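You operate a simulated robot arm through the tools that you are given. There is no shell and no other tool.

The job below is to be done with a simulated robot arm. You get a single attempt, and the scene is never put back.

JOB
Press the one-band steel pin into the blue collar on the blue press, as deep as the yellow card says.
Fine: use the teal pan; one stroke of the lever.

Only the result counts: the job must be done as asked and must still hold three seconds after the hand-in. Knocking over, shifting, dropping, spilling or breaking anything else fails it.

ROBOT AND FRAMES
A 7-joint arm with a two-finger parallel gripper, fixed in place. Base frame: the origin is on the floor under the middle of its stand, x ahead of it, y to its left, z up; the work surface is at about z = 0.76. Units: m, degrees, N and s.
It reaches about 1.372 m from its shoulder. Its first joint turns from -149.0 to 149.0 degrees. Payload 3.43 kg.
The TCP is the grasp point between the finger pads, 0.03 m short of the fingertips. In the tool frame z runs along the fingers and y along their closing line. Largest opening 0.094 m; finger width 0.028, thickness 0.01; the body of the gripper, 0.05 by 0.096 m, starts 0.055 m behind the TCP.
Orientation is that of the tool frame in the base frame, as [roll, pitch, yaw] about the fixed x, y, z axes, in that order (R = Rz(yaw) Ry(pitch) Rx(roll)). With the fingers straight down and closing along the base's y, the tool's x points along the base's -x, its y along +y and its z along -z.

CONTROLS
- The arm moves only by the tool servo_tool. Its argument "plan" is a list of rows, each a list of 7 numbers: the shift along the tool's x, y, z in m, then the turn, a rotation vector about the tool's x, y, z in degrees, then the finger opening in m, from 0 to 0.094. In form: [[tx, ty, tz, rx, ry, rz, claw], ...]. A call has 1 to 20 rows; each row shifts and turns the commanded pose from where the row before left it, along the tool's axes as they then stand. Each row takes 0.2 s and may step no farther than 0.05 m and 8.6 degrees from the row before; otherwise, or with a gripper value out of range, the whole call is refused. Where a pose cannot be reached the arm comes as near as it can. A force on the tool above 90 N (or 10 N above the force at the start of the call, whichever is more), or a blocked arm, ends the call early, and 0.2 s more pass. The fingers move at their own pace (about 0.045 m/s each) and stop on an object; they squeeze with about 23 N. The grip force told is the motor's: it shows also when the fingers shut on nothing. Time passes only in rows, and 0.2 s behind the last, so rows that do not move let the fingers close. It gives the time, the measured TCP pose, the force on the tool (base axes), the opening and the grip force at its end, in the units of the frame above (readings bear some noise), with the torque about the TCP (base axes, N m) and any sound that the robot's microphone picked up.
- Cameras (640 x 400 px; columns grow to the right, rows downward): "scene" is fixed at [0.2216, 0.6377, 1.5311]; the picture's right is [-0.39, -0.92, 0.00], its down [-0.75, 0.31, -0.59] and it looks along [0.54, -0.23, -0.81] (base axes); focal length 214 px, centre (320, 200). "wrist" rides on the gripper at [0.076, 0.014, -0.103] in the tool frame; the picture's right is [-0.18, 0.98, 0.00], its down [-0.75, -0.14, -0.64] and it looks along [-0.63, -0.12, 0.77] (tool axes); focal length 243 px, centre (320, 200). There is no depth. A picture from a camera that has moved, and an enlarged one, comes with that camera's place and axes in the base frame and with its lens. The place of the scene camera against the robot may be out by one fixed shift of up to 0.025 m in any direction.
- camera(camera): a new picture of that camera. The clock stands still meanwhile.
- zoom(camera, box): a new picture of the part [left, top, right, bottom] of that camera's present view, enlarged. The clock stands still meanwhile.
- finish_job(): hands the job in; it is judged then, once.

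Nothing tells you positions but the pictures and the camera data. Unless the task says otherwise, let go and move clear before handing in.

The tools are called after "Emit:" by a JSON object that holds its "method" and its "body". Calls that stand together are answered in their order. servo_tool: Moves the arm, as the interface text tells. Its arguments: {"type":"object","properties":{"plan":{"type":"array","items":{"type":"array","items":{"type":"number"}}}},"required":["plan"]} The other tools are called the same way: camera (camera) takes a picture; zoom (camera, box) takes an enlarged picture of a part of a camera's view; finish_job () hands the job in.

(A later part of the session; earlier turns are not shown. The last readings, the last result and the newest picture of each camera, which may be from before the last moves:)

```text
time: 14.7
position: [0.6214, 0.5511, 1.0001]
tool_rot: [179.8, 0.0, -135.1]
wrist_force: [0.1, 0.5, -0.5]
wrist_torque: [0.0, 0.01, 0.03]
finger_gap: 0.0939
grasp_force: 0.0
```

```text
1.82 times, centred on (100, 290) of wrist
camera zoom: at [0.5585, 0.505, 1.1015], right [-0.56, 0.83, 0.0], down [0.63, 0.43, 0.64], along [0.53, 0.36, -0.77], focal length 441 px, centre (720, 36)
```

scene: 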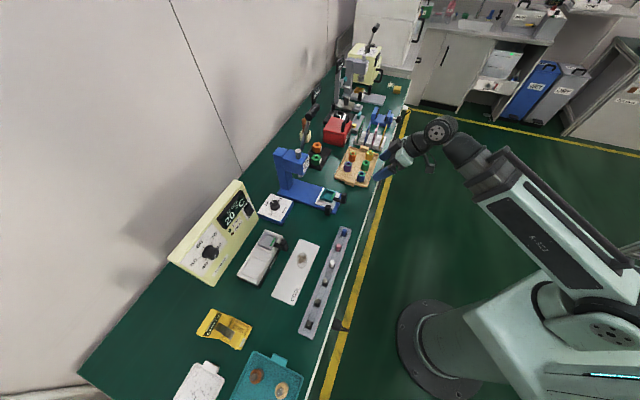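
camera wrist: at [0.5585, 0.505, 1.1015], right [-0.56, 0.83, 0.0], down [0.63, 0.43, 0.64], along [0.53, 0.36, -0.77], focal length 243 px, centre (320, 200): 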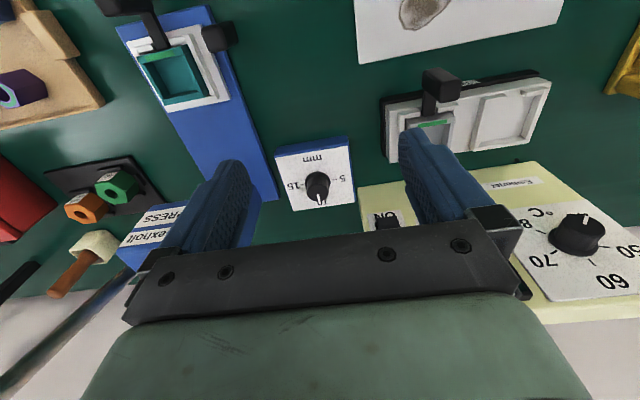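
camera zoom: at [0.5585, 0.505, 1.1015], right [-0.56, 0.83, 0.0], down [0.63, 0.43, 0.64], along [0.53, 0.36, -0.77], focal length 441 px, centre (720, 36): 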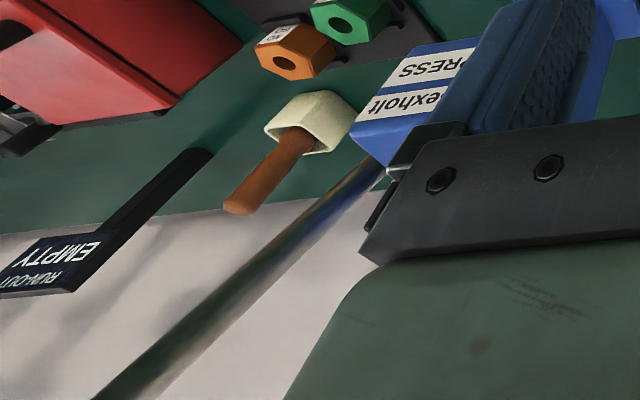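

The dial points to 10 (towards the wall); 5 lies to the left seen from the robot, so it needs a 90° counter-clockwise turn. I'll move above the knob with the gripper at yaw 0 and a narrower opening, then check the alignment.

Emit:
{"method": "servo_tool", "body": {"plan": [[-0.0359, -0.00825, 0.0125, 0, 0, 0, 0.07], [-0.0359, -0.00825, 0.0125, 0, 0, 0, 0.07], [-0.0359, -0.00825, 0.0125, 0, 0, 0, 0.07], [-0.0359, -0.00825, 0.0125, 0, 0, 0, 0.07], [0, 0, 0, 0, 0, 7.5, 0.07], [0, 0, 0, 0, 0, 7.5, 0.07], [0, 0, 0, 0, 0, 7.5, 0.07], [0, 0, 0, 0, 0, 7.5, 0.07], [0, 0, 0, 0, 0, 7.5, 0.07], [0, 0, 0, 0, 0, 7.5, 0.07]]}}

Emit:
{"method": "camera", "body": {"camera": "wrist"}}

Emit:
{"method": "zoom", "body": {"camera": "wrist", "box": [240, 40, 400, 140]}}

Emit:
{"method": "zoom", "body": {"camera": "scene", "box": [230, 120, 390, 240]}}

```text
time: 16.9
position: [0.7447, 0.6285, 0.9481]
tool_rot: [179.9, -0.3, 179.9]
wrist_force: [0.2, 0.7, 0.2]
wrist_torque: [0.07, 0.02, 0.01]
finger_gap: 0.0698
grasp_force: 0.0
```

```text
taken
camera wrist: at [0.6708, 0.642, 1.0515], right [0.19, 0.98, 0.0], down [0.76, -0.14, 0.64], along [0.63, -0.12, -0.77], focal length 243 px, centre (320, 200)
```

wrist: 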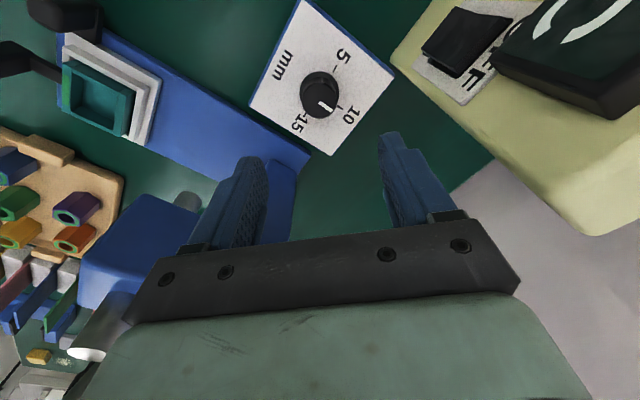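

```text
4.00 times, centred on (320, 90) of wrist
camera zoom: at [0.6708, 0.642, 1.0515], right [0.19, 0.98, 0.0], down [0.76, -0.14, 0.64], along [0.63, -0.12, -0.77], focal length 970 px, centre (320, 640)
```

zoom: 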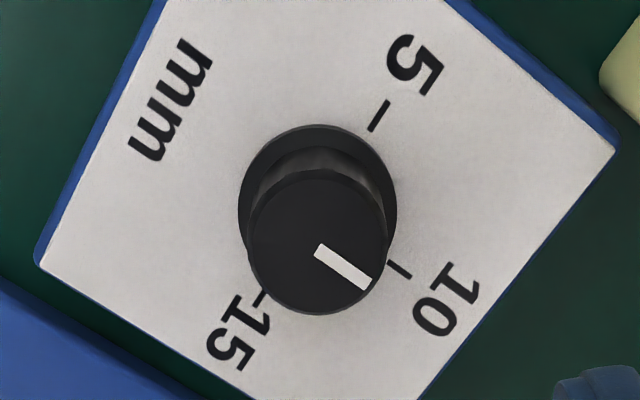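

```text
3.33 times, centred on (310, 180) of scene
camera zoom: at [0.2216, 0.6377, 1.5311], right [-0.39, -0.92, 0.0], down [-0.75, 0.31, -0.59], along [0.54, -0.23, -0.81], focal length 715 px, centre (353, 267)
```

zoom: 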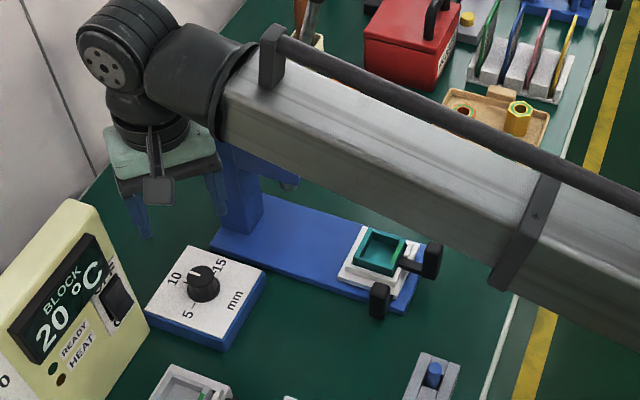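

The knob centre works out at about (0.740, 0.628), with its top at z ≈ 0.823 and the box top at z ≈ 0.797. I'll descend around the knob and check before closing.

Emit:
{"method": "servo_tool", "body": {"plan": [[0.0045, 0, 0.03, 0, 0, 0, 0.07], [0, 0, 0.03, 0, 0, 0, 0.07], [0, 0, 0.03, 0, 0, 0, 0.07]]}}

Emit:
{"method": "camera", "body": {"camera": "wrist"}}

Emit:
{"method": "zoom", "body": {"camera": "scene", "box": [230, 140, 350, 230]}}

```text
time: 17.7
position: [0.7406, 0.6298, 0.86]
tool_rot: [179.8, -0.1, 180.0]
wrist_force: [0.5, -0.5, -0.7]
wrist_torque: [-0.04, 0.02, 0.0]
finger_gap: 0.0701
grasp_force: 0.0
```

```text
taken
camera wrist: at [0.6657, 0.6424, 0.9615], right [0.18, 0.98, 0.0], down [0.76, -0.14, 0.64], along [0.63, -0.12, -0.77], focal length 243 px, centre (320, 200)
```

wrist: 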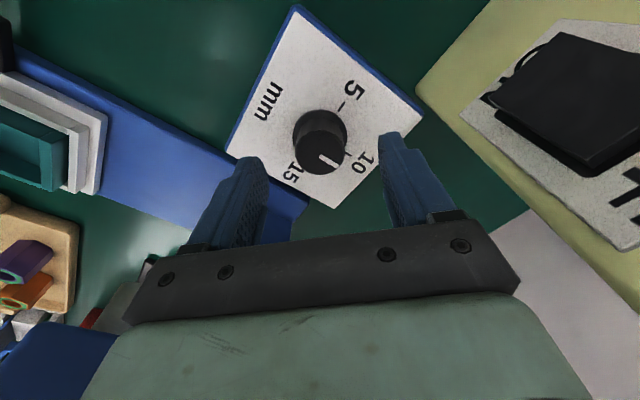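

```text
4.44 times, centred on (290, 185) of scene
camera zoom: at [0.2216, 0.6377, 1.5311], right [-0.39, -0.92, 0.0], down [-0.75, 0.31, -0.59], along [0.54, -0.23, -0.81], focal length 953 px, centre (453, 267)
```

zoom: 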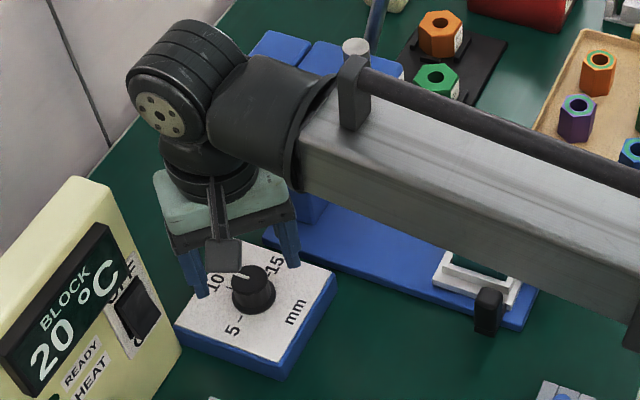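

Emit:
{"method": "zoom", "body": {"camera": "wrist", "box": [240, 90, 400, 190]}}

```text
4.00 times, centred on (320, 140) of wrist
camera zoom: at [0.6657, 0.6424, 0.9615], right [0.18, 0.98, 0.0], down [0.76, -0.14, 0.64], along [0.63, -0.12, -0.77], focal length 970 px, centre (320, 440)
```

zoom: 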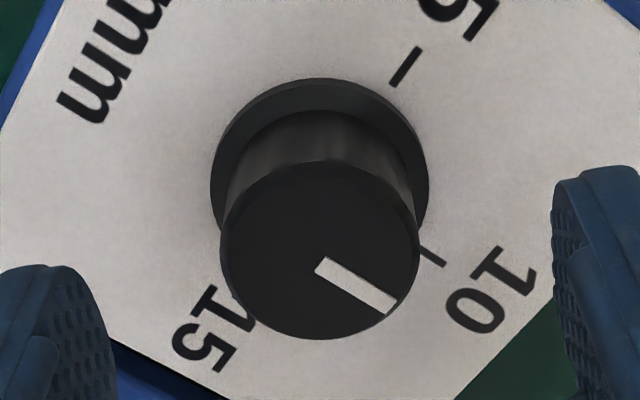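

The knob is centred under the gripper. I lower the last 22 mm and close on it.

Emit:
{"method": "servo_tool", "body": {"plan": [[0, 0, 0.022, 0, 0, 0, 0.07], [0, 0, 0, 0, 0, 0, 0.02], [0, 0, 0, 0, 0, 0, 0.02], [0, 0, 0, 0, 0, 0, 0.02], [0, 0, 0, 0, 0, 0, 0.02]]}}

Emit:
{"method": "camera", "body": {"camera": "wrist"}}

```text
time: 18.9
position: [0.7409, 0.6297, 0.838]
tool_rot: [179.9, -0.2, 180.0]
wrist_force: [-1.2, -0.7, -2.3]
wrist_torque: [-0.28, -0.15, -0.02]
finger_gap: 0.0327
grasp_force: 44.8
```

```text
taken
camera wrist: at [0.6663, 0.6423, 0.9396], right [0.18, 0.98, 0.0], down [0.76, -0.14, 0.64], along [0.63, -0.12, -0.77], focal length 243 px, centre (320, 200)
```

wrist: 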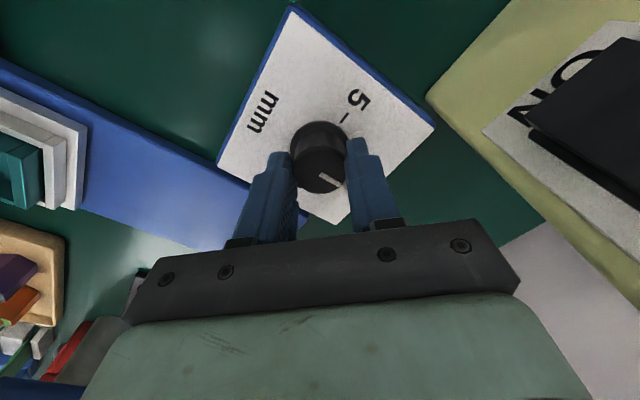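

The knob is held (32.7 mm). I turn it counter-clockwise in steps, checking after the first part.

Emit:
{"method": "servo_tool", "body": {"plan": [[0, 0, 0, 0, 0, -7.5, 0.02], [0, 0, 0, 0, 0, -7.5, 0.02], [0, 0, 0, 0, 0, -7.5, 0.02], [0, 0, 0, 0, 0, -7.5, 0.02]]}}

Emit:
{"method": "camera", "body": {"camera": "wrist"}}

Emit:
{"method": "zoom", "body": {"camera": "wrist", "box": [220, 60, 420, 230]}}

```text
time: 19.9
position: [0.7407, 0.6294, 0.8376]
tool_rot: [179.8, 0.0, -149.8]
wrist_force: [4.8, -5.1, 2.0]
wrist_torque: [-1.04, 0.76, -0.03]
finger_gap: 0.0323
grasp_force: 45.1
```

```text
taken
camera wrist: at [0.6695, 0.6016, 0.9395], right [-0.33, 0.94, 0.0], down [0.72, 0.26, 0.64], along [0.6, 0.22, -0.77], focal length 243 px, centre (320, 200)
```

wrist: 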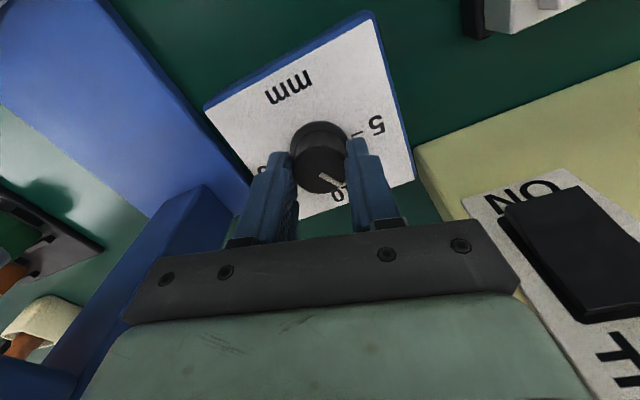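

```text
2.35 times, centred on (320, 145) of wrist
camera zoom: at [0.6695, 0.6016, 0.9395], right [-0.33, 0.94, 0.0], down [0.72, 0.26, 0.64], along [0.6, 0.22, -0.77], focal length 571 px, centre (320, 329)
```

zoom: 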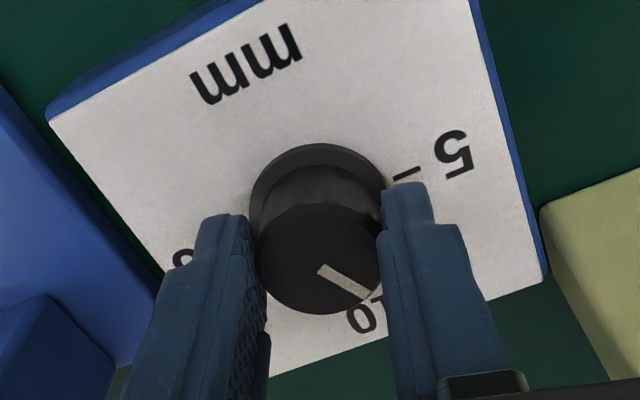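

The pointer turns with the gripper and moves towards 5. I continue the remaining 60°.

Emit:
{"method": "servo_tool", "body": {"plan": [[0, 0, 0, 0, 0, -7.5, 0.02], [0, 0, 0, 0, 0, -7.5, 0.02], [0, 0, 0, 0, 0, -7.5, 0.02], [0, 0, 0, 0, 0, -7.5, 0.02], [0, 0, 0, 0, 0, -7.5, 0.02], [0, 0, 0, 0, 0, -7.5, 0.02], [0, 0, 0, 0, 0, -7.5, 0.02], [0, 0, 0, 0, 0, -7.5, 0.02], [0, 0, 0, 0, 0, 0, 0.02]]}}

Emit:
{"method": "zoom", "body": {"camera": "wrist", "box": [220, 60, 420, 230]}}

Emit:
{"method": "zoom", "body": {"camera": "scene", "box": [230, 140, 350, 230]}}

```text
time: 21.9
position: [0.7421, 0.6277, 0.837]
tool_rot: [-179.9, 0.1, -89.9]
wrist_force: [15.3, -17.2, 4.2]
wrist_torque: [-0.07, 0.0, -0.13]
finger_gap: 0.0323
grasp_force: 45.2
```

```text
2.35 times, centred on (320, 145) of wrist
camera zoom: at [0.7292, 0.5508, 0.9393], right [-0.98, 0.18, 0.0], down [0.14, 0.75, 0.64], along [0.12, 0.63, -0.77], focal length 571 px, centre (320, 329)
```

zoom: 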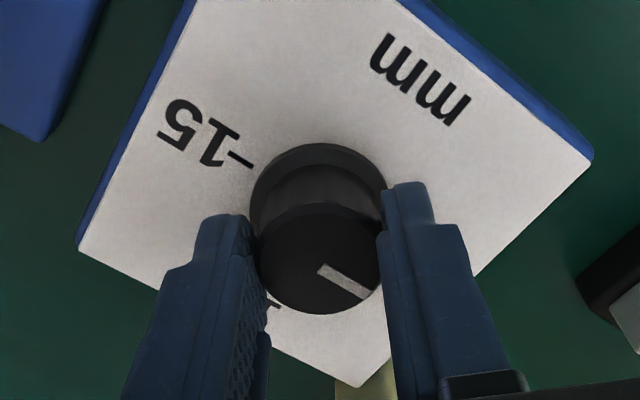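

```text
4.44 times, centred on (290, 185) of scene
camera zoom: at [0.2216, 0.6377, 1.5311], right [-0.39, -0.92, 0.0], down [-0.75, 0.31, -0.59], along [0.54, -0.23, -0.81], focal length 953 px, centre (453, 267)
```

zoom: 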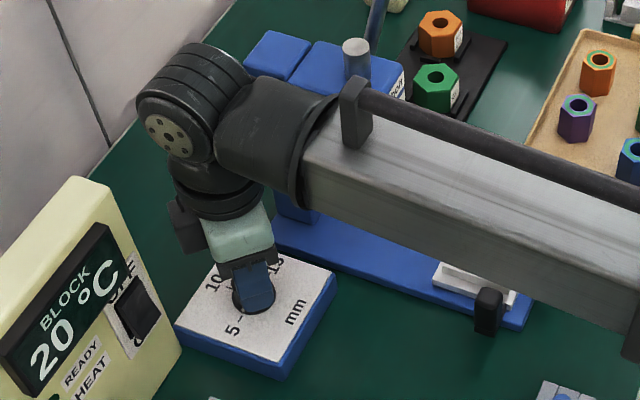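

The turn is complete. I release the knob, rise straight up, and check the pointer.

Emit:
{"method": "servo_tool", "body": {"plan": [[0, 0, 0, 0, 0, 0, 0.07], [0, 0, 0, 0, 0, 0, 0.07], [0, 0, 0, 0, 0, 0, 0.07], [0, 0, -0.04, 0, 0, 0, 0.07], [0, 0, -0.04, 0, 0, 0, 0.07], [0, 0, -0.04, 0, 0, 0, 0.07]]}}

Emit:
{"method": "camera", "body": {"camera": "wrist"}}

Emit:
{"method": "zoom", "body": {"camera": "wrist", "box": [240, 30, 400, 140]}}

```text
time: 23.3
position: [0.7403, 0.6296, 0.9575]
tool_rot: [179.9, 0.1, -90.1]
wrist_force: [-0.6, 0.2, -0.6]
wrist_torque: [0.01, -0.04, -0.01]
finger_gap: 0.0701
grasp_force: 0.1
```

```text
taken
camera wrist: at [0.7274, 0.5518, 1.0588], right [-0.98, 0.18, 0.0], down [0.14, 0.75, 0.64], along [0.12, 0.63, -0.77], focal length 243 px, centre (320, 200)
```

wrist: 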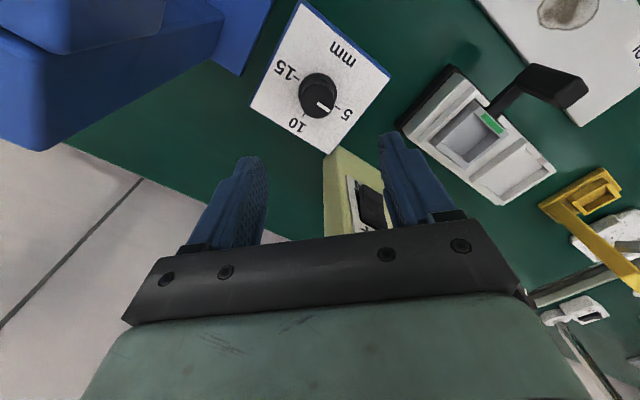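

```text
3.64 times, centred on (320, 85) of wrist
camera zoom: at [0.7274, 0.5518, 1.0588], right [-0.98, 0.18, 0.0], down [0.14, 0.75, 0.64], along [0.12, 0.63, -0.77], focal length 882 px, centre (320, 618)
```

zoom: 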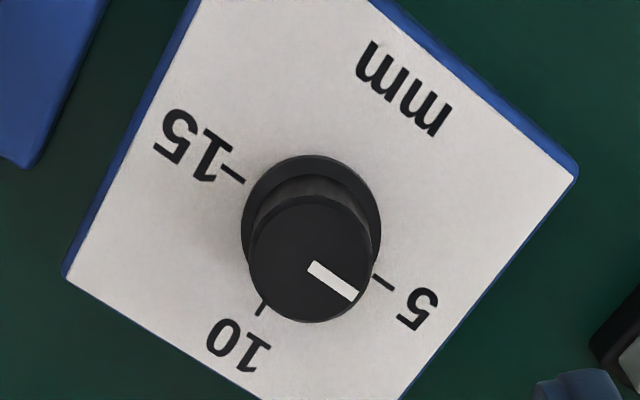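

Emit:
{"method": "zoom", "body": {"camera": "wrist", "box": [290, 65, 350, 125]}}

Emit:
{"method": "zoom", "body": {"camera": "scene", "box": [256, 188, 300, 228]}}

```text
6.67 times, centred on (320, 95) of wrist
camera zoom: at [0.7274, 0.5518, 1.0588], right [-0.98, 0.18, 0.0], down [0.14, 0.75, 0.64], along [0.12, 0.63, -0.77], focal length 1618 px, centre (320, 900)
```

zoom: 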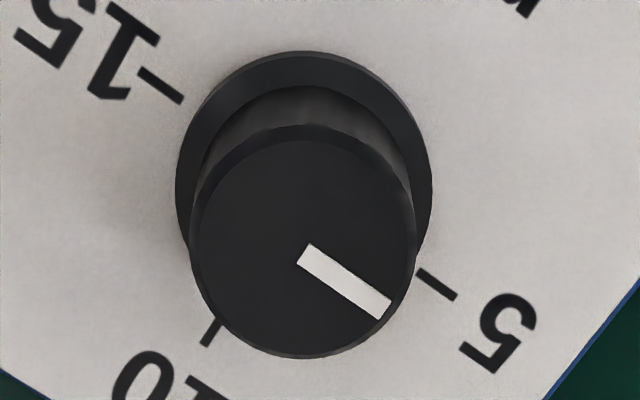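

```text
10.00 times, centred on (278, 208) of scene
camera zoom: at [0.2216, 0.6377, 1.5311], right [-0.39, -0.92, 0.0], down [-0.75, 0.31, -0.59], along [0.54, -0.23, -0.81], focal length 2145 px, centre (740, 120)
```

zoom: 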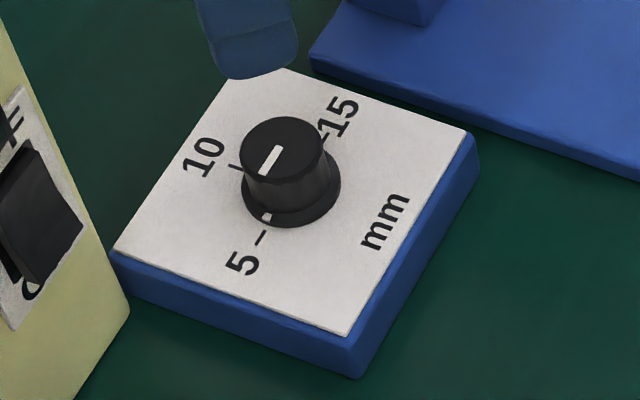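

The pointer sits on 5 (within about 2° by my projection). Next I go round the front of the press to look at the blue collar in the tray.

Emit:
{"method": "servo_tool", "body": {"plan": [[0.0325, 0.035, -0.01, 0, 0, 0, 0.07], [0.0325, 0.035, -0.01, 0, 0, 0, 0.07], [0.0325, 0.035, -0.01, 0, 0, 0, 0.07], [0.0325, 0.035, -0.01, 0, 0, 0, 0.07], [0, 0, 0, 0, 0, 7.5, 0.07], [0, 0, 0, 0, 0, 7.5, 0.07], [0, 0, 0, 0, 0, 7.5, 0.07], [0, 0, 0, 0, 0, 7.5, 0.07], [0, 0, 0, 0, 0, 7.5, 0.07], [0, 0, 0, 0, 0, 7.5, 0.07], [0.02526, -0.04143, 0.0043, 0, 0, 0, 0.07], [0.02526, -0.04143, 0.0043, 0, 0, 0, 0.07], [0.02526, -0.04143, 0.0043, 0, 0, 0, 0.07], [0.02526, -0.04143, 0.0043, 0, 0, 0, 0.07], [0.02526, -0.04143, 0.0043, 0, 0, 0, 0.07], [0.02526, -0.04143, 0.0043, 0, 0, 0, 0.07], [0.02526, -0.04143, 0.0043, 0, 0, 0, 0.07]]}}

Emit:
{"method": "camera", "body": {"camera": "wrist"}}

Emit:
{"method": "zoom", "body": {"camera": "wrist", "box": [200, 60, 400, 185]}}

```text
time: 26.9
position: [0.6822, 0.1696, 0.9666]
tool_rot: [179.8, 0.0, -134.9]
wrist_force: [0.4, 0.1, 0.2]
wrist_torque: [-0.01, 0.01, -0.02]
finger_gap: 0.0701
grasp_force: 0.1
```

```text
taken
camera wrist: at [0.6192, 0.1243, 1.0684], right [-0.57, 0.82, 0.0], down [0.63, 0.43, 0.64], along [0.53, 0.37, -0.77], focal length 243 px, centre (320, 200)
```

wrist: 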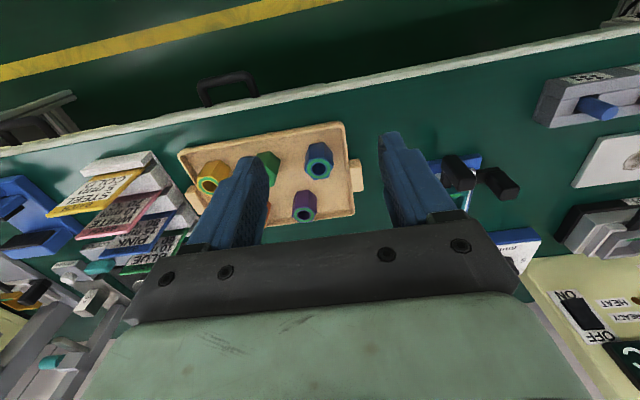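

```text
3.20 times, centred on (300, 122) of wrist
camera zoom: at [0.6192, 0.1243, 1.0684], right [-0.57, 0.82, 0.0], down [0.63, 0.43, 0.64], along [0.53, 0.37, -0.77], focal length 776 px, centre (384, 448)
```

zoom: 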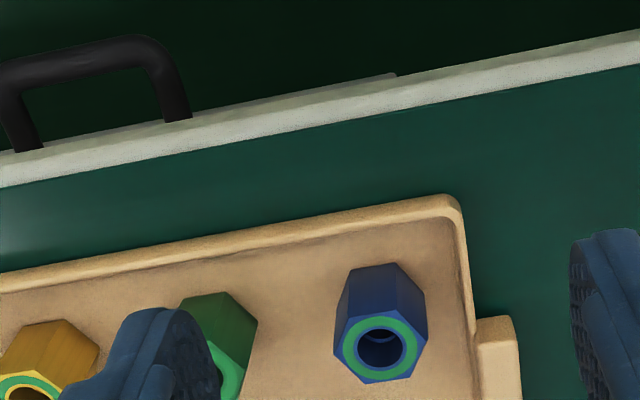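

Emit:
{"method": "zoom", "body": {"camera": "wrist", "box": [295, 135, 345, 185]}}

Emit:
{"method": "zoom", "body": {"camera": "scene", "box": [330, 140, 390, 195]}}

```text
8.00 times, centred on (320, 160) of wrist
camera zoom: at [0.6192, 0.1243, 1.0684], right [-0.57, 0.82, 0.0], down [0.63, 0.43, 0.64], along [0.53, 0.37, -0.77], focal length 1941 px, centre (320, 520)
```

zoom: 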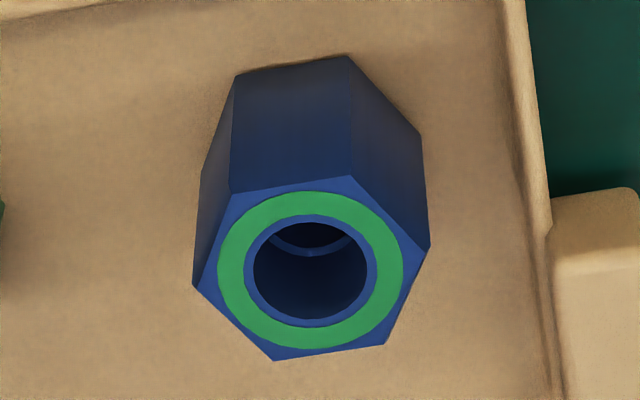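

```text
7.27 times, centred on (360, 168) of scene
camera zoom: at [0.2216, 0.6377, 1.5311], right [-0.39, -0.92, 0.0], down [-0.75, 0.31, -0.59], along [0.54, -0.23, -0.81], focal length 1560 px, centre (29, 436)
```

zoom: 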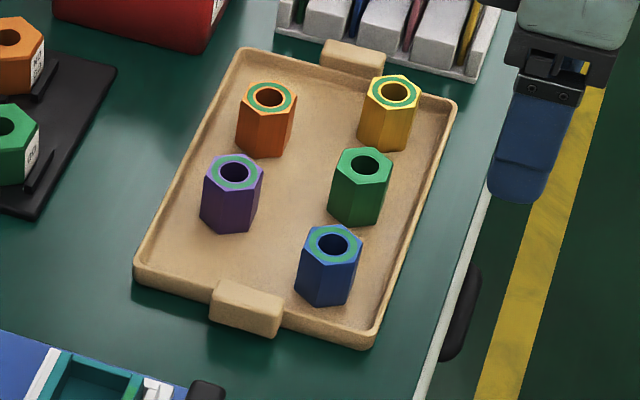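

The blue collar is at about (0.758, 0.218) with its top near z = 0.804; its flats face the bench direction. I'll position above it with the fingers aligned to a pair of flats (yaw 15°).

Emit:
{"method": "servo_tool", "body": {"plan": [[-0.0294, -0.0064, 0.0222, 0, 0, 0, 0.06], [-0.0294, -0.0064, 0.0222, 0, 0, 0, 0.06], [-0.0294, -0.0064, 0.0222, 0, 0, 0, 0.06], [0, 0, 0, 0, 0, 7.5, 0.06], [0, 0, 0, 0, 0, 7.5, 0.06], [0, 0, 0, 0, 0, 7.5, 0.06], [0, 0, 0, 0, 0, 7.5, 0.06]]}}

Emit:
{"method": "camera", "body": {"camera": "wrist"}}

Emit:
{"method": "zoom", "body": {"camera": "wrist", "box": [270, 70, 370, 160]}}

```text
time: 28.5
position: [0.7565, 0.2175, 0.8992]
tool_rot: [179.7, 0.0, -165.1]
wrist_force: [0.3, 0.8, 0.2]
wrist_torque: [0.02, 0.0, 0.02]
finger_gap: 0.06
grasp_force: 0.1
```

```text
taken
camera wrist: at [0.6809, 0.2109, 1.0016], right [-0.07, 1.0, 0.0], down [0.77, 0.06, 0.64], along [0.64, 0.05, -0.77], focal length 243 px, centre (320, 200)
```

wrist: 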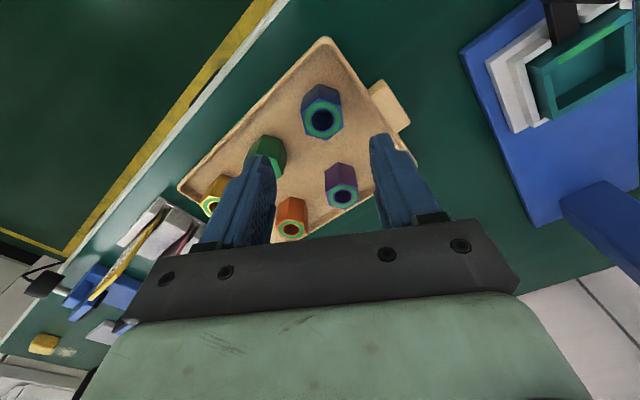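

```text
4.44 times, centred on (320, 115) of wrist
camera zoom: at [0.6809, 0.2109, 1.0016], right [-0.07, 1.0, 0.0], down [0.77, 0.06, 0.64], along [0.64, 0.05, -0.77], focal length 1078 px, centre (320, 578)
```

zoom: 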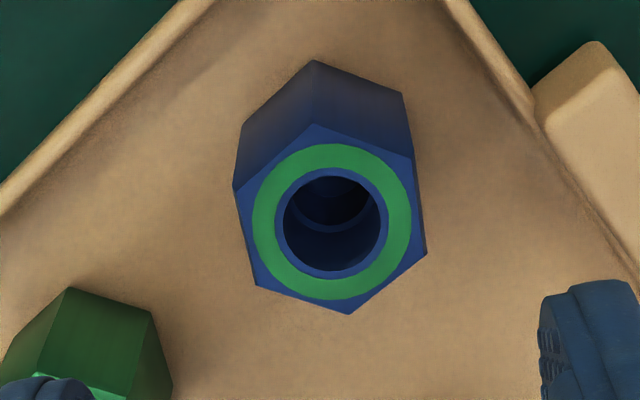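

The collar centre is confirmed at (0.758, 0.219), about 2 mm from the gripper axis. I correct, descend so the fingertips overlap the top 15 mm of the collar, and close.

Emit:
{"method": "servo_tool", "body": {"plan": [[-0.0019, 0.0015, 0.03, 0, 0, 0, 0.06], [0, 0, 0.03, 0, 0, 0, 0.06], [0, 0, 0.02, 0, 0, 0, 0.06], [0, 0, 0, 0, 0, 0, 0.06]]}}

Emit:
{"method": "camera", "body": {"camera": "wrist"}}

Emit:
{"method": "zoom", "body": {"camera": "wrist", "box": [240, 90, 400, 210]}}

```text
time: 29.5
position: [0.7591, 0.2206, 0.8182]
tool_rot: [179.8, 0.0, -164.9]
wrist_force: [0.5, -0.1, -0.3]
wrist_torque: [0.02, 0.02, 0.02]
finger_gap: 0.0599
grasp_force: 0.0
```

```text
taken
camera wrist: at [0.6822, 0.213, 0.9214], right [-0.08, 1.0, 0.0], down [0.77, 0.06, 0.64], along [0.64, 0.05, -0.77], focal length 243 px, centre (320, 200)
```

wrist: 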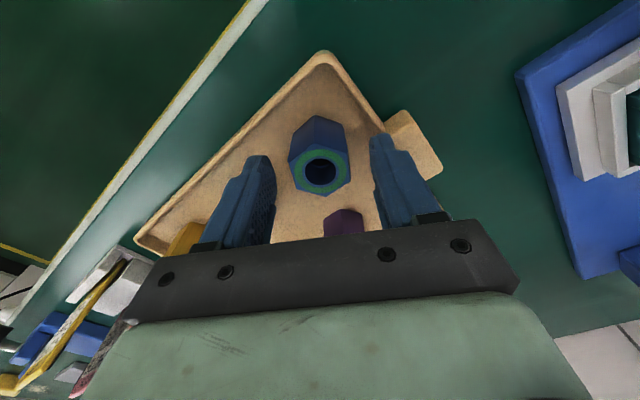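

```text
3.33 times, centred on (320, 150) of wrist
camera zoom: at [0.6822, 0.213, 0.9214], right [-0.08, 1.0, 0.0], down [0.77, 0.06, 0.64], along [0.64, 0.05, -0.77], focal length 809 px, centre (320, 367)
```

zoom: 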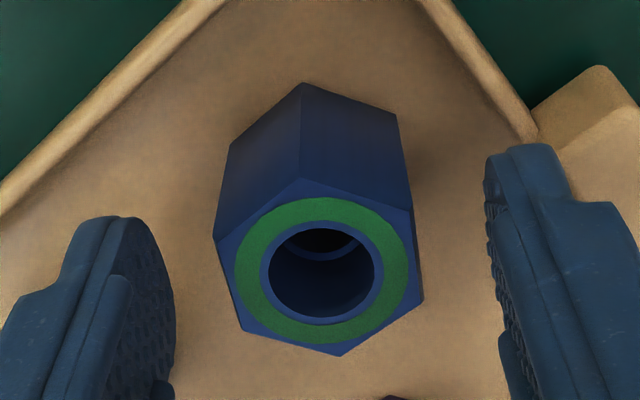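

Well aligned. I close on the collar and lift it straight up a little.

Emit:
{"method": "servo_tool", "body": {"plan": [[0, 0, 0, 0, 0, 0, 0.02], [0, 0, 0, 0, 0, 0, 0.02], [0, 0, 0, 0, 0, 0, 0.02], [0, 0, 0, 0, 0, 0, 0.02]]}}

Emit:
{"method": "camera", "body": {"camera": "wrist"}}

```text
time: 30.5
position: [0.7585, 0.2209, 0.8191]
tool_rot: [179.8, -0.1, -165.1]
wrist_force: [0.2, -0.2, 0.0]
wrist_torque: [0.02, 0.0, -0.03]
finger_gap: 0.0336
grasp_force: 23.4
```

```text
taken
camera wrist: at [0.6822, 0.213, 0.9216], right [-0.08, 1.0, 0.0], down [0.77, 0.06, 0.64], along [0.64, 0.05, -0.77], focal length 243 px, centre (320, 200)
```

wrist: 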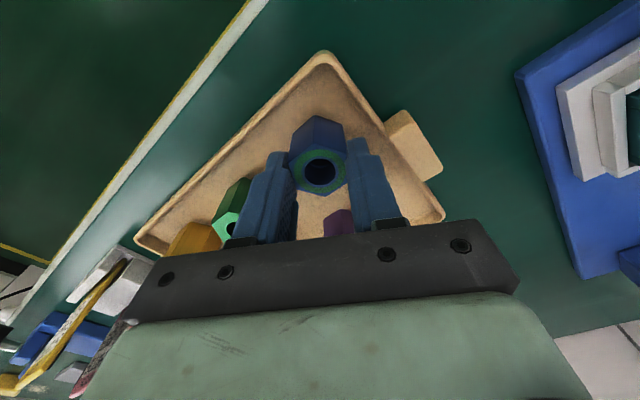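

The collar is held (33.6 mm across the flats). I lift it, carry it over the press pan, and re-measure the pan from there.

Emit:
{"method": "servo_tool", "body": {"plan": [[0, 0, -0.02, 0, 0, 0, 0.02], [0, 0, -0.04, 0, 0, 0, 0.02], [0, 0, -0.04, 0, 0, 0, 0.02], [0, 0, -0.04, 0, 0, 0, 0.02], [-0.0005, 0.0391, 0, 0, 0, 0, 0.02], [-0.0005, 0.0391, 0, 0, 0, 0, 0.02], [-0.0005, 0.0391, 0, 0, 0, 0, 0.02], [-0.0005, 0.0391, 0, 0, 0, 0, 0.02], [-0.0005, 0.0391, 0, 0, 0, 0, 0.02]]}}

Emit:
{"method": "camera", "body": {"camera": "wrist"}}

Emit:
{"method": "zoom", "body": {"camera": "wrist", "box": [240, 40, 400, 180]}}

Emit:
{"method": "camera", "body": {"camera": "scene"}}

```text
time: 32.5
position: [0.7114, 0.4091, 0.9608]
tool_rot: [179.7, 0.0, -165.0]
wrist_force: [0.9, 0.2, -0.4]
wrist_torque: [-0.01, -0.01, 0.04]
finger_gap: 0.0335
grasp_force: 23.7
```

```text
taken
camera wrist: at [0.6349, 0.4014, 1.0625], right [-0.08, 1.0, 0.0], down [0.77, 0.06, 0.64], along [0.64, 0.05, -0.77], focal length 243 px, centre (320, 200)
```

wrist: 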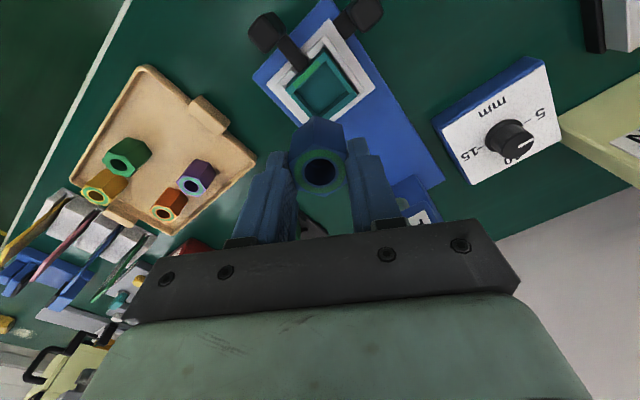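

```text
2.86 times, centred on (320, 110) of wrist
camera zoom: at [0.6349, 0.4014, 1.0625], right [-0.08, 1.0, 0.0], down [0.77, 0.06, 0.64], along [0.64, 0.05, -0.77], focal length 693 px, centre (320, 457)
```

zoom: 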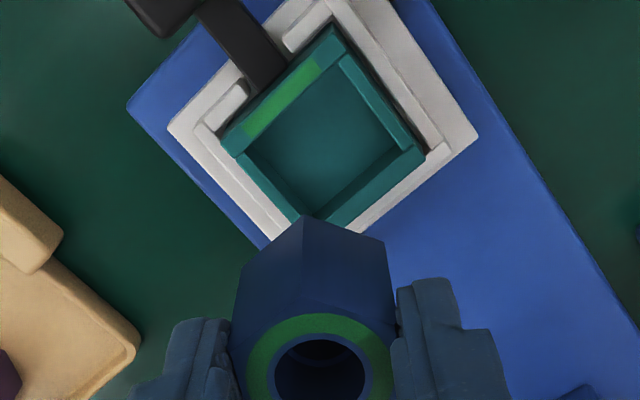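

```text
taken
```

scene: 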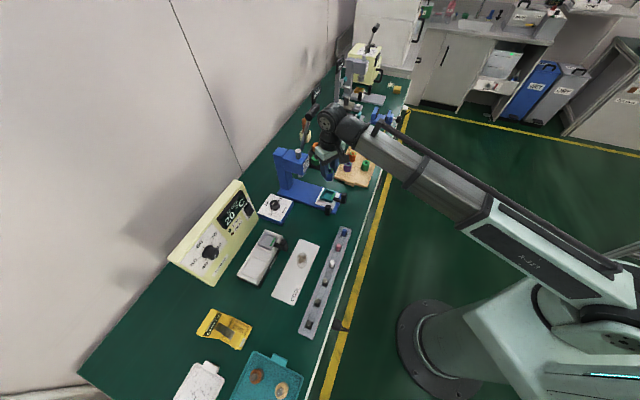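

Emit:
{"method": "zoom", "body": {"camera": "wrist", "box": [275, 45, 355, 125]}}

```text
5.00 times, centred on (315, 85) of wrist
camera zoom: at [0.6349, 0.4014, 1.0625], right [-0.08, 1.0, 0.0], down [0.77, 0.06, 0.64], along [0.64, 0.05, -0.77], focal length 1213 px, centre (345, 775)
```

zoom: 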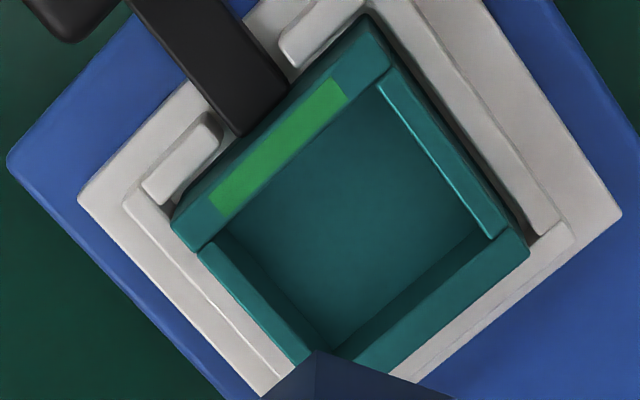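

The collar hangs about 3 mm off the pocket centre, and there is a slight 0.25° roll. I correct both and lower to just above the rim for another look.

Emit:
{"method": "servo_tool", "body": {"plan": [[0.0015, 0.002, 0.02, 0.25, 0, 0, 0.02], [0, 0, 0.03, 0, 0, 0, 0.02], [0, 0, 0.03, 0, 0, 0, 0.02], [0, 0, 0, 0, 0, 0, 0.02]]}}

Emit:
{"method": "camera", "body": {"camera": "wrist"}}

Emit:
{"method": "zoom", "body": {"camera": "wrist", "box": [260, 80, 380, 200]}}

Emit:
{"method": "zoom", "body": {"camera": "scene", "box": [280, 150, 370, 225]}}

```text
time: 33.5
position: [0.7086, 0.4113, 0.8795]
tool_rot: [-180.0, -0.1, -165.0]
wrist_force: [-0.6, -0.6, -0.4]
wrist_torque: [0.0, -0.02, -0.04]
finger_gap: 0.0331
grasp_force: 23.4
```

```text
taken
camera wrist: at [0.6322, 0.404, 0.9812], right [-0.08, 1.0, 0.0], down [0.77, 0.06, 0.64], along [0.64, 0.05, -0.77], focal length 243 px, centre (320, 200)
```

wrist: 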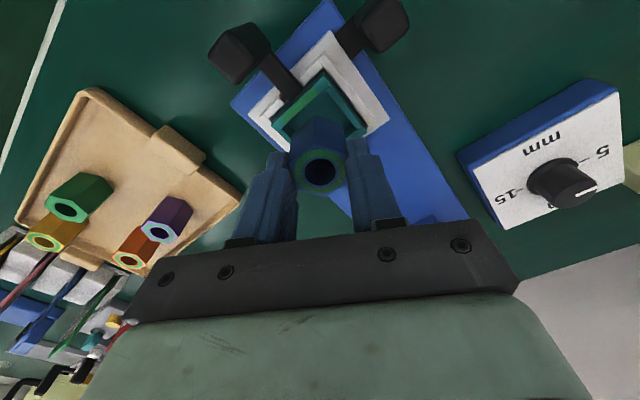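

```text
3.33 times, centred on (320, 140) of wrist
camera zoom: at [0.6322, 0.404, 0.9812], right [-0.08, 1.0, 0.0], down [0.77, 0.06, 0.64], along [0.64, 0.05, -0.77], focal length 809 px, centre (320, 400)
```

zoom: 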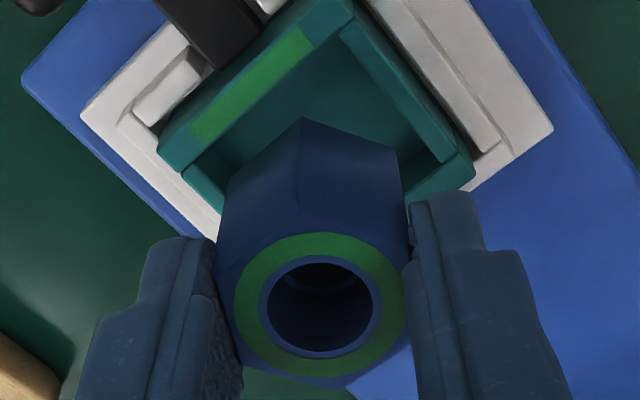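

```text
5.33 times, centred on (325, 188) of scene
camera zoom: at [0.2216, 0.6377, 1.5311], right [-0.39, -0.92, 0.0], down [-0.75, 0.31, -0.59], along [0.54, -0.23, -0.81], focal length 1144 px, centre (293, 267)
```

zoom: 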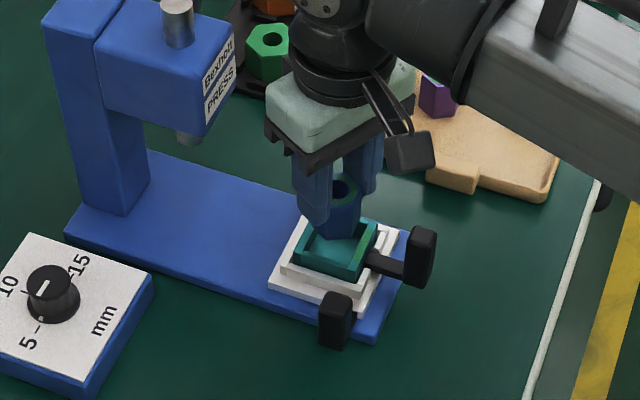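

Emit:
{"method": "servo_tool", "body": {"plan": [[0.0016, 0.0015, 0.008, 0, 0, 0, 0.02], [0, 0, 0.008, 0, 0, 0, 0.02], [0, 0, 0, 0, 0, 0, 0.02]]}}

Emit:
{"method": "zoom", "body": {"camera": "wrist", "box": [260, 80, 380, 200]}}

Emit:
{"method": "zoom", "body": {"camera": "scene", "box": [300, 170, 360, 220]}}

```text
time: 34.3
position: [0.7065, 0.4129, 0.8633]
tool_rot: [180.0, -0.2, -165.0]
wrist_force: [-0.8, 0.0, -0.5]
wrist_torque: [-0.01, 0.01, 0.0]
finger_gap: 0.0334
grasp_force: 22.7
```

```text
3.33 times, centred on (320, 140) of wrist
camera zoom: at [0.6302, 0.405, 0.9654], right [-0.08, 1.0, 0.0], down [0.77, 0.06, 0.64], along [0.64, 0.05, -0.77], focal length 809 px, centre (320, 400)
```

zoom: 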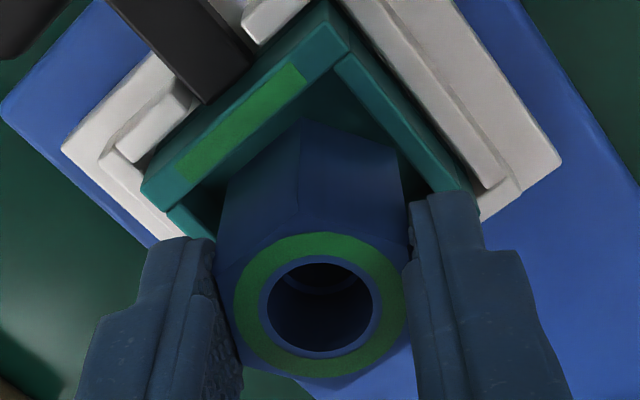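

```text
8.00 times, centred on (330, 195) of scene
camera zoom: at [0.2216, 0.6377, 1.5311], right [-0.39, -0.92, 0.0], down [-0.75, 0.31, -0.59], along [0.54, -0.23, -0.81], focal length 1716 px, centre (240, 240)
```

zoom: 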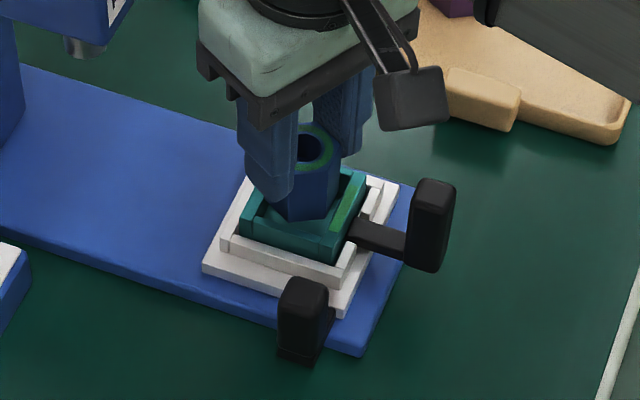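

Emit:
{"method": "zoom", "body": {"camera": "wrist", "box": [280, 95, 350, 165]}}

Emit:
{"method": "zoom", "body": {"camera": "wrist", "box": [320, 95, 370, 145]}}

Emit:
{"method": "zoom", "body": {"camera": "wrist", "box": [270, 110, 320, 160]}}

Emit:
{"method": "zoom", "body": {"camera": "scene", "box": [322, 185, 346, 205]}}

```text
5.71 times, centred on (315, 130) of wrist
camera zoom: at [0.6302, 0.405, 0.9654], right [-0.08, 1.0, 0.0], down [0.77, 0.06, 0.64], along [0.64, 0.05, -0.77], focal length 1386 px, centre (349, 600)
```

zoom: 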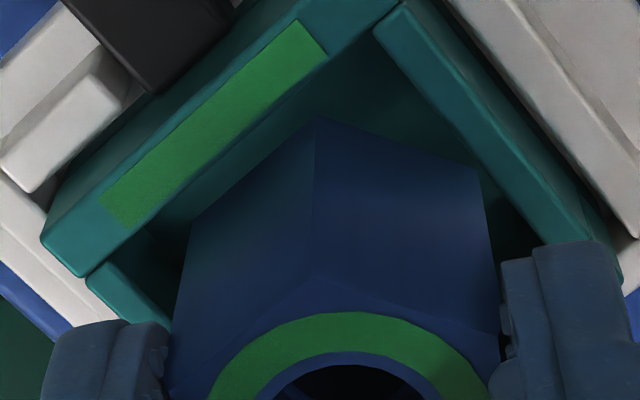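

```text
8.00 times, centred on (345, 120) of wrist
camera zoom: at [0.6302, 0.405, 0.9654], right [-0.08, 1.0, 0.0], down [0.77, 0.06, 0.64], along [0.64, 0.05, -0.77], focal length 1941 px, centre (120, 840)
```

zoom: 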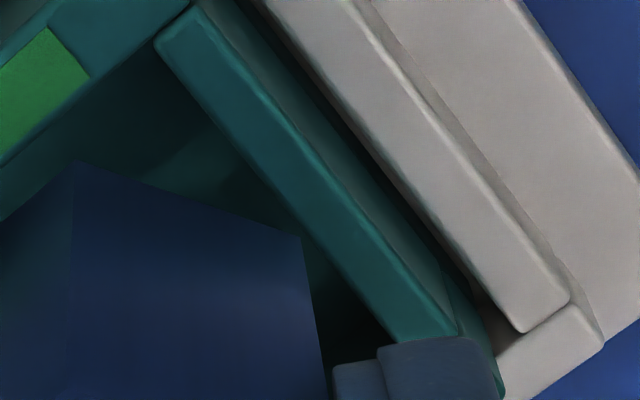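

```text
8.00 times, centred on (295, 135) of wrist
camera zoom: at [0.6302, 0.405, 0.9654], right [-0.08, 1.0, 0.0], down [0.77, 0.06, 0.64], along [0.64, 0.05, -0.77], focal length 1941 px, centre (520, 720)
```

zoom: 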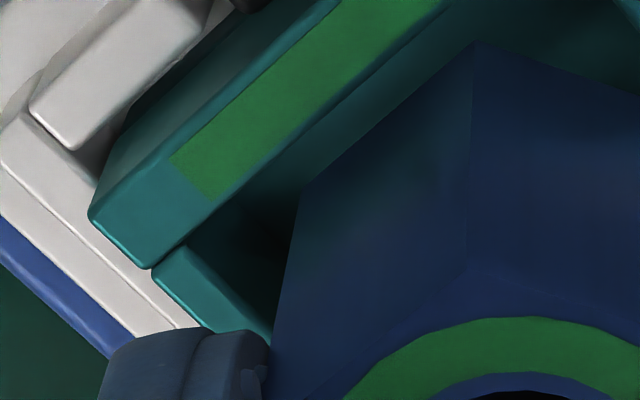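

```text
16.00 times, centred on (334, 195) of scene
camera zoom: at [0.2216, 0.6377, 1.5311], right [-0.39, -0.92, 0.0], down [-0.75, 0.31, -0.59], along [0.54, -0.23, -0.81], focal length 3432 px, centre (96, 280)
```

zoom: 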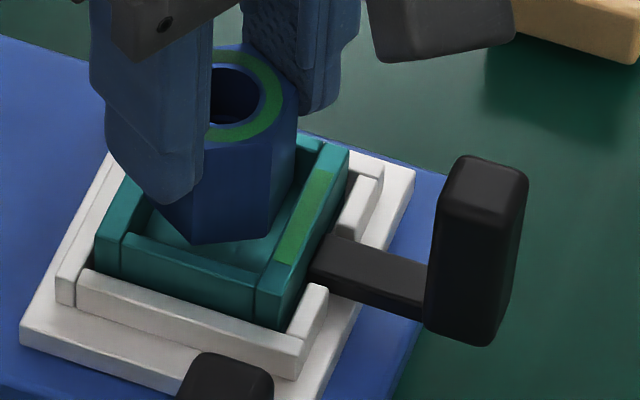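

Emit:
{"method": "servo_tool", "body": {"plan": [[0, 0, 0.002, 0, 0, 0, 0.02], [0, 0, 0.002, 0, 0, 0, 0.02], [0, 0, 0, 0, 0, 0, 0.02]]}}

Emit:
{"method": "zoom", "body": {"camera": "wrist", "box": [280, 95, 360, 165]}}

Emit:
{"method": "zoom", "body": {"camera": "scene", "box": [322, 185, 346, 205]}}

```text
time: 35.1
position: [0.7068, 0.4109, 0.8601]
tool_rot: [-180.0, 0.1, -165.1]
wrist_force: [2.8, -1.6, 19.3]
wrist_torque: [0.23, 0.06, -0.01]
finger_gap: 0.0338
grasp_force: 23.0
```

```text
5.71 times, centred on (320, 130) of wrist
camera zoom: at [0.6301, 0.4044, 0.9627], right [-0.08, 1.0, 0.0], down [0.76, 0.06, 0.64], along [0.64, 0.05, -0.77], focal length 1386 px, centre (320, 600)
```

zoom: 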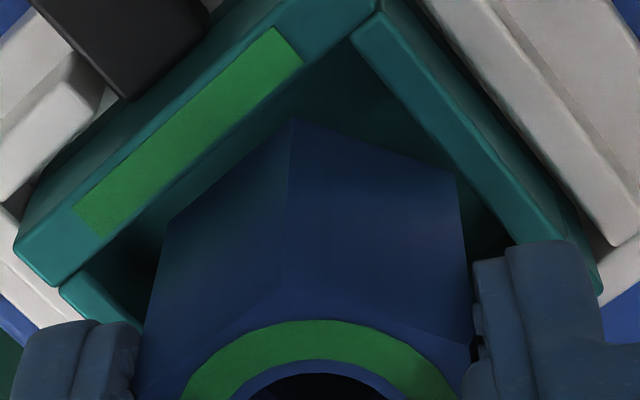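

```text
16.00 times, centred on (334, 195) of scene
camera zoom: at [0.2216, 0.6377, 1.5311], right [-0.39, -0.92, 0.0], down [-0.75, 0.31, -0.59], along [0.54, -0.23, -0.81], focal length 3432 px, centre (96, 280)
```

zoom: 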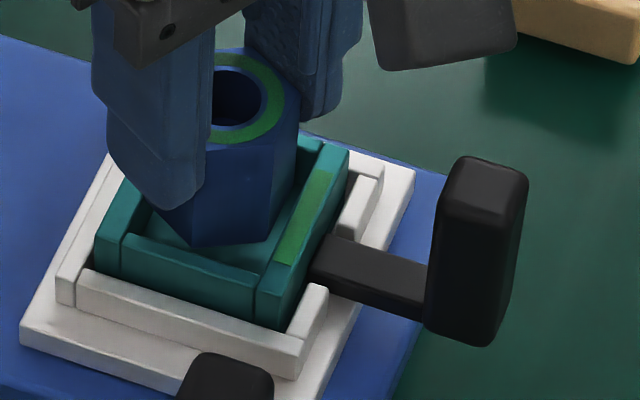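

The collar touched the rim on the side-knob side (19 N, torque points there). I lift 2 mm, shift about 1.2 mm the other way and try again gently.

Emit:
{"method": "servo_tool", "body": {"plan": [[0, 0, -0.002, 0, 0, 0, 0.02], [-0.0007, -0.0011, 0, 0, 0, 0, 0.02], [0, 0, 0.002, 0, 0, 0, 0.02], [0, 0, 0.001, 0, 0, 0, 0.02], [0, 0, 0, 0, 0, 0, 0.02]]}}

```text
time: 36.3
position: [0.7075, 0.411, 0.8593]
tool_rot: [-180.0, -0.1, -165.0]
wrist_force: [0.4, 0.2, -0.4]
wrist_torque: [-0.03, 0.02, 0.01]
finger_gap: 0.0335
grasp_force: 22.9
```

No contact now, so it is going past the rim. I continue down in small steps.

Emit:
{"method": "servo_tool", "body": {"plan": [[0, 0, 0.002, 0, 0, 0, 0.02], [0, 0, 0.002, 0, 0, 0, 0.02], [0, 0, 0.002, 0, 0, 0, 0.02], [0, 0, 0.001, 0, 0, 0, 0.02], [0, 0, 0, 0, 0, 0, 0.02]]}}

Emit:
{"method": "zoom", "body": {"camera": "wrist", "box": [280, 95, 360, 165]}}

Emit:
{"method": "zoom", "body": {"camera": "scene", "box": [322, 185, 346, 205]}}

```text
time: 37.5
position: [0.7069, 0.4108, 0.8517]
tool_rot: [-180.0, -0.1, -165.0]
wrist_force: [-0.1, 0.5, -0.4]
wrist_torque: [0.0, 0.01, 0.03]
finger_gap: 0.0335
grasp_force: 22.9
```

```text
5.71 times, centred on (320, 130) of wrist
camera zoom: at [0.6311, 0.4035, 0.954], right [-0.08, 1.0, 0.0], down [0.77, 0.06, 0.64], along [0.64, 0.05, -0.77], focal length 1386 px, centre (320, 600)
```

zoom: 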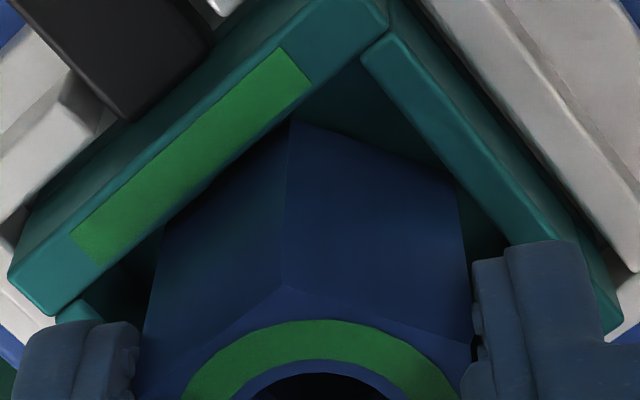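

```text
16.00 times, centred on (334, 195) of scene
camera zoom: at [0.2216, 0.6377, 1.5311], right [-0.39, -0.92, 0.0], down [-0.75, 0.31, -0.59], along [0.54, -0.23, -0.81], focal length 3432 px, centre (96, 280)
```

zoom: 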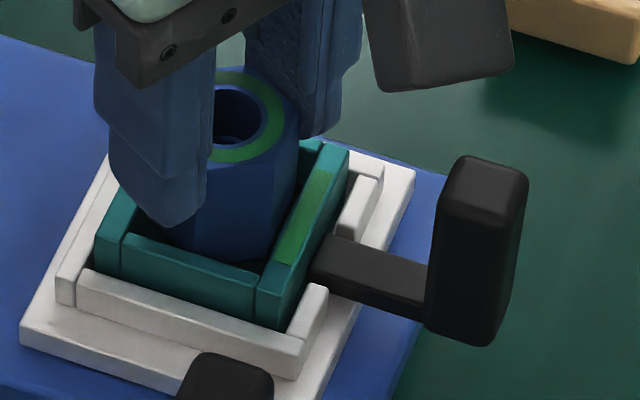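

The collar is inside the pocket. I continue down until it touches the floor.

Emit:
{"method": "servo_tool", "body": {"plan": [[0, 0, 0.002, 0, 0, 0, 0.02], [0, 0, 0.002, 0, 0, 0, 0.02], [0, 0, 0.001, 0, 0, 0, 0.02], [0, 0, 0, 0, 0, 0, 0.02]]}}

```text
time: 38.5
position: [0.7062, 0.41, 0.8476]
tool_rot: [179.9, -0.1, -164.9]
wrist_force: [-0.2, -0.5, -0.5]
wrist_torque: [0.0, 0.02, -0.03]
finger_gap: 0.0335
grasp_force: 22.6
```

Emit:
{"method": "servo_tool", "body": {"plan": [[0, 0, 0.001, 0, 0, 0, 0.02], [0, 0, 0.001, 0, 0, 0, 0.02], [0, 0, 0.001, 0, 0, 0, 0.02], [0, 0, 0, 0, 0, 0, 0.02]]}}

```text
time: 39.5
position: [0.707, 0.4104, 0.8451]
tool_rot: [180.0, 0.0, -164.9]
wrist_force: [-1.2, 0.5, 18.8]
wrist_torque: [0.07, -0.16, 0.02]
finger_gap: 0.0334
grasp_force: 23.1
```

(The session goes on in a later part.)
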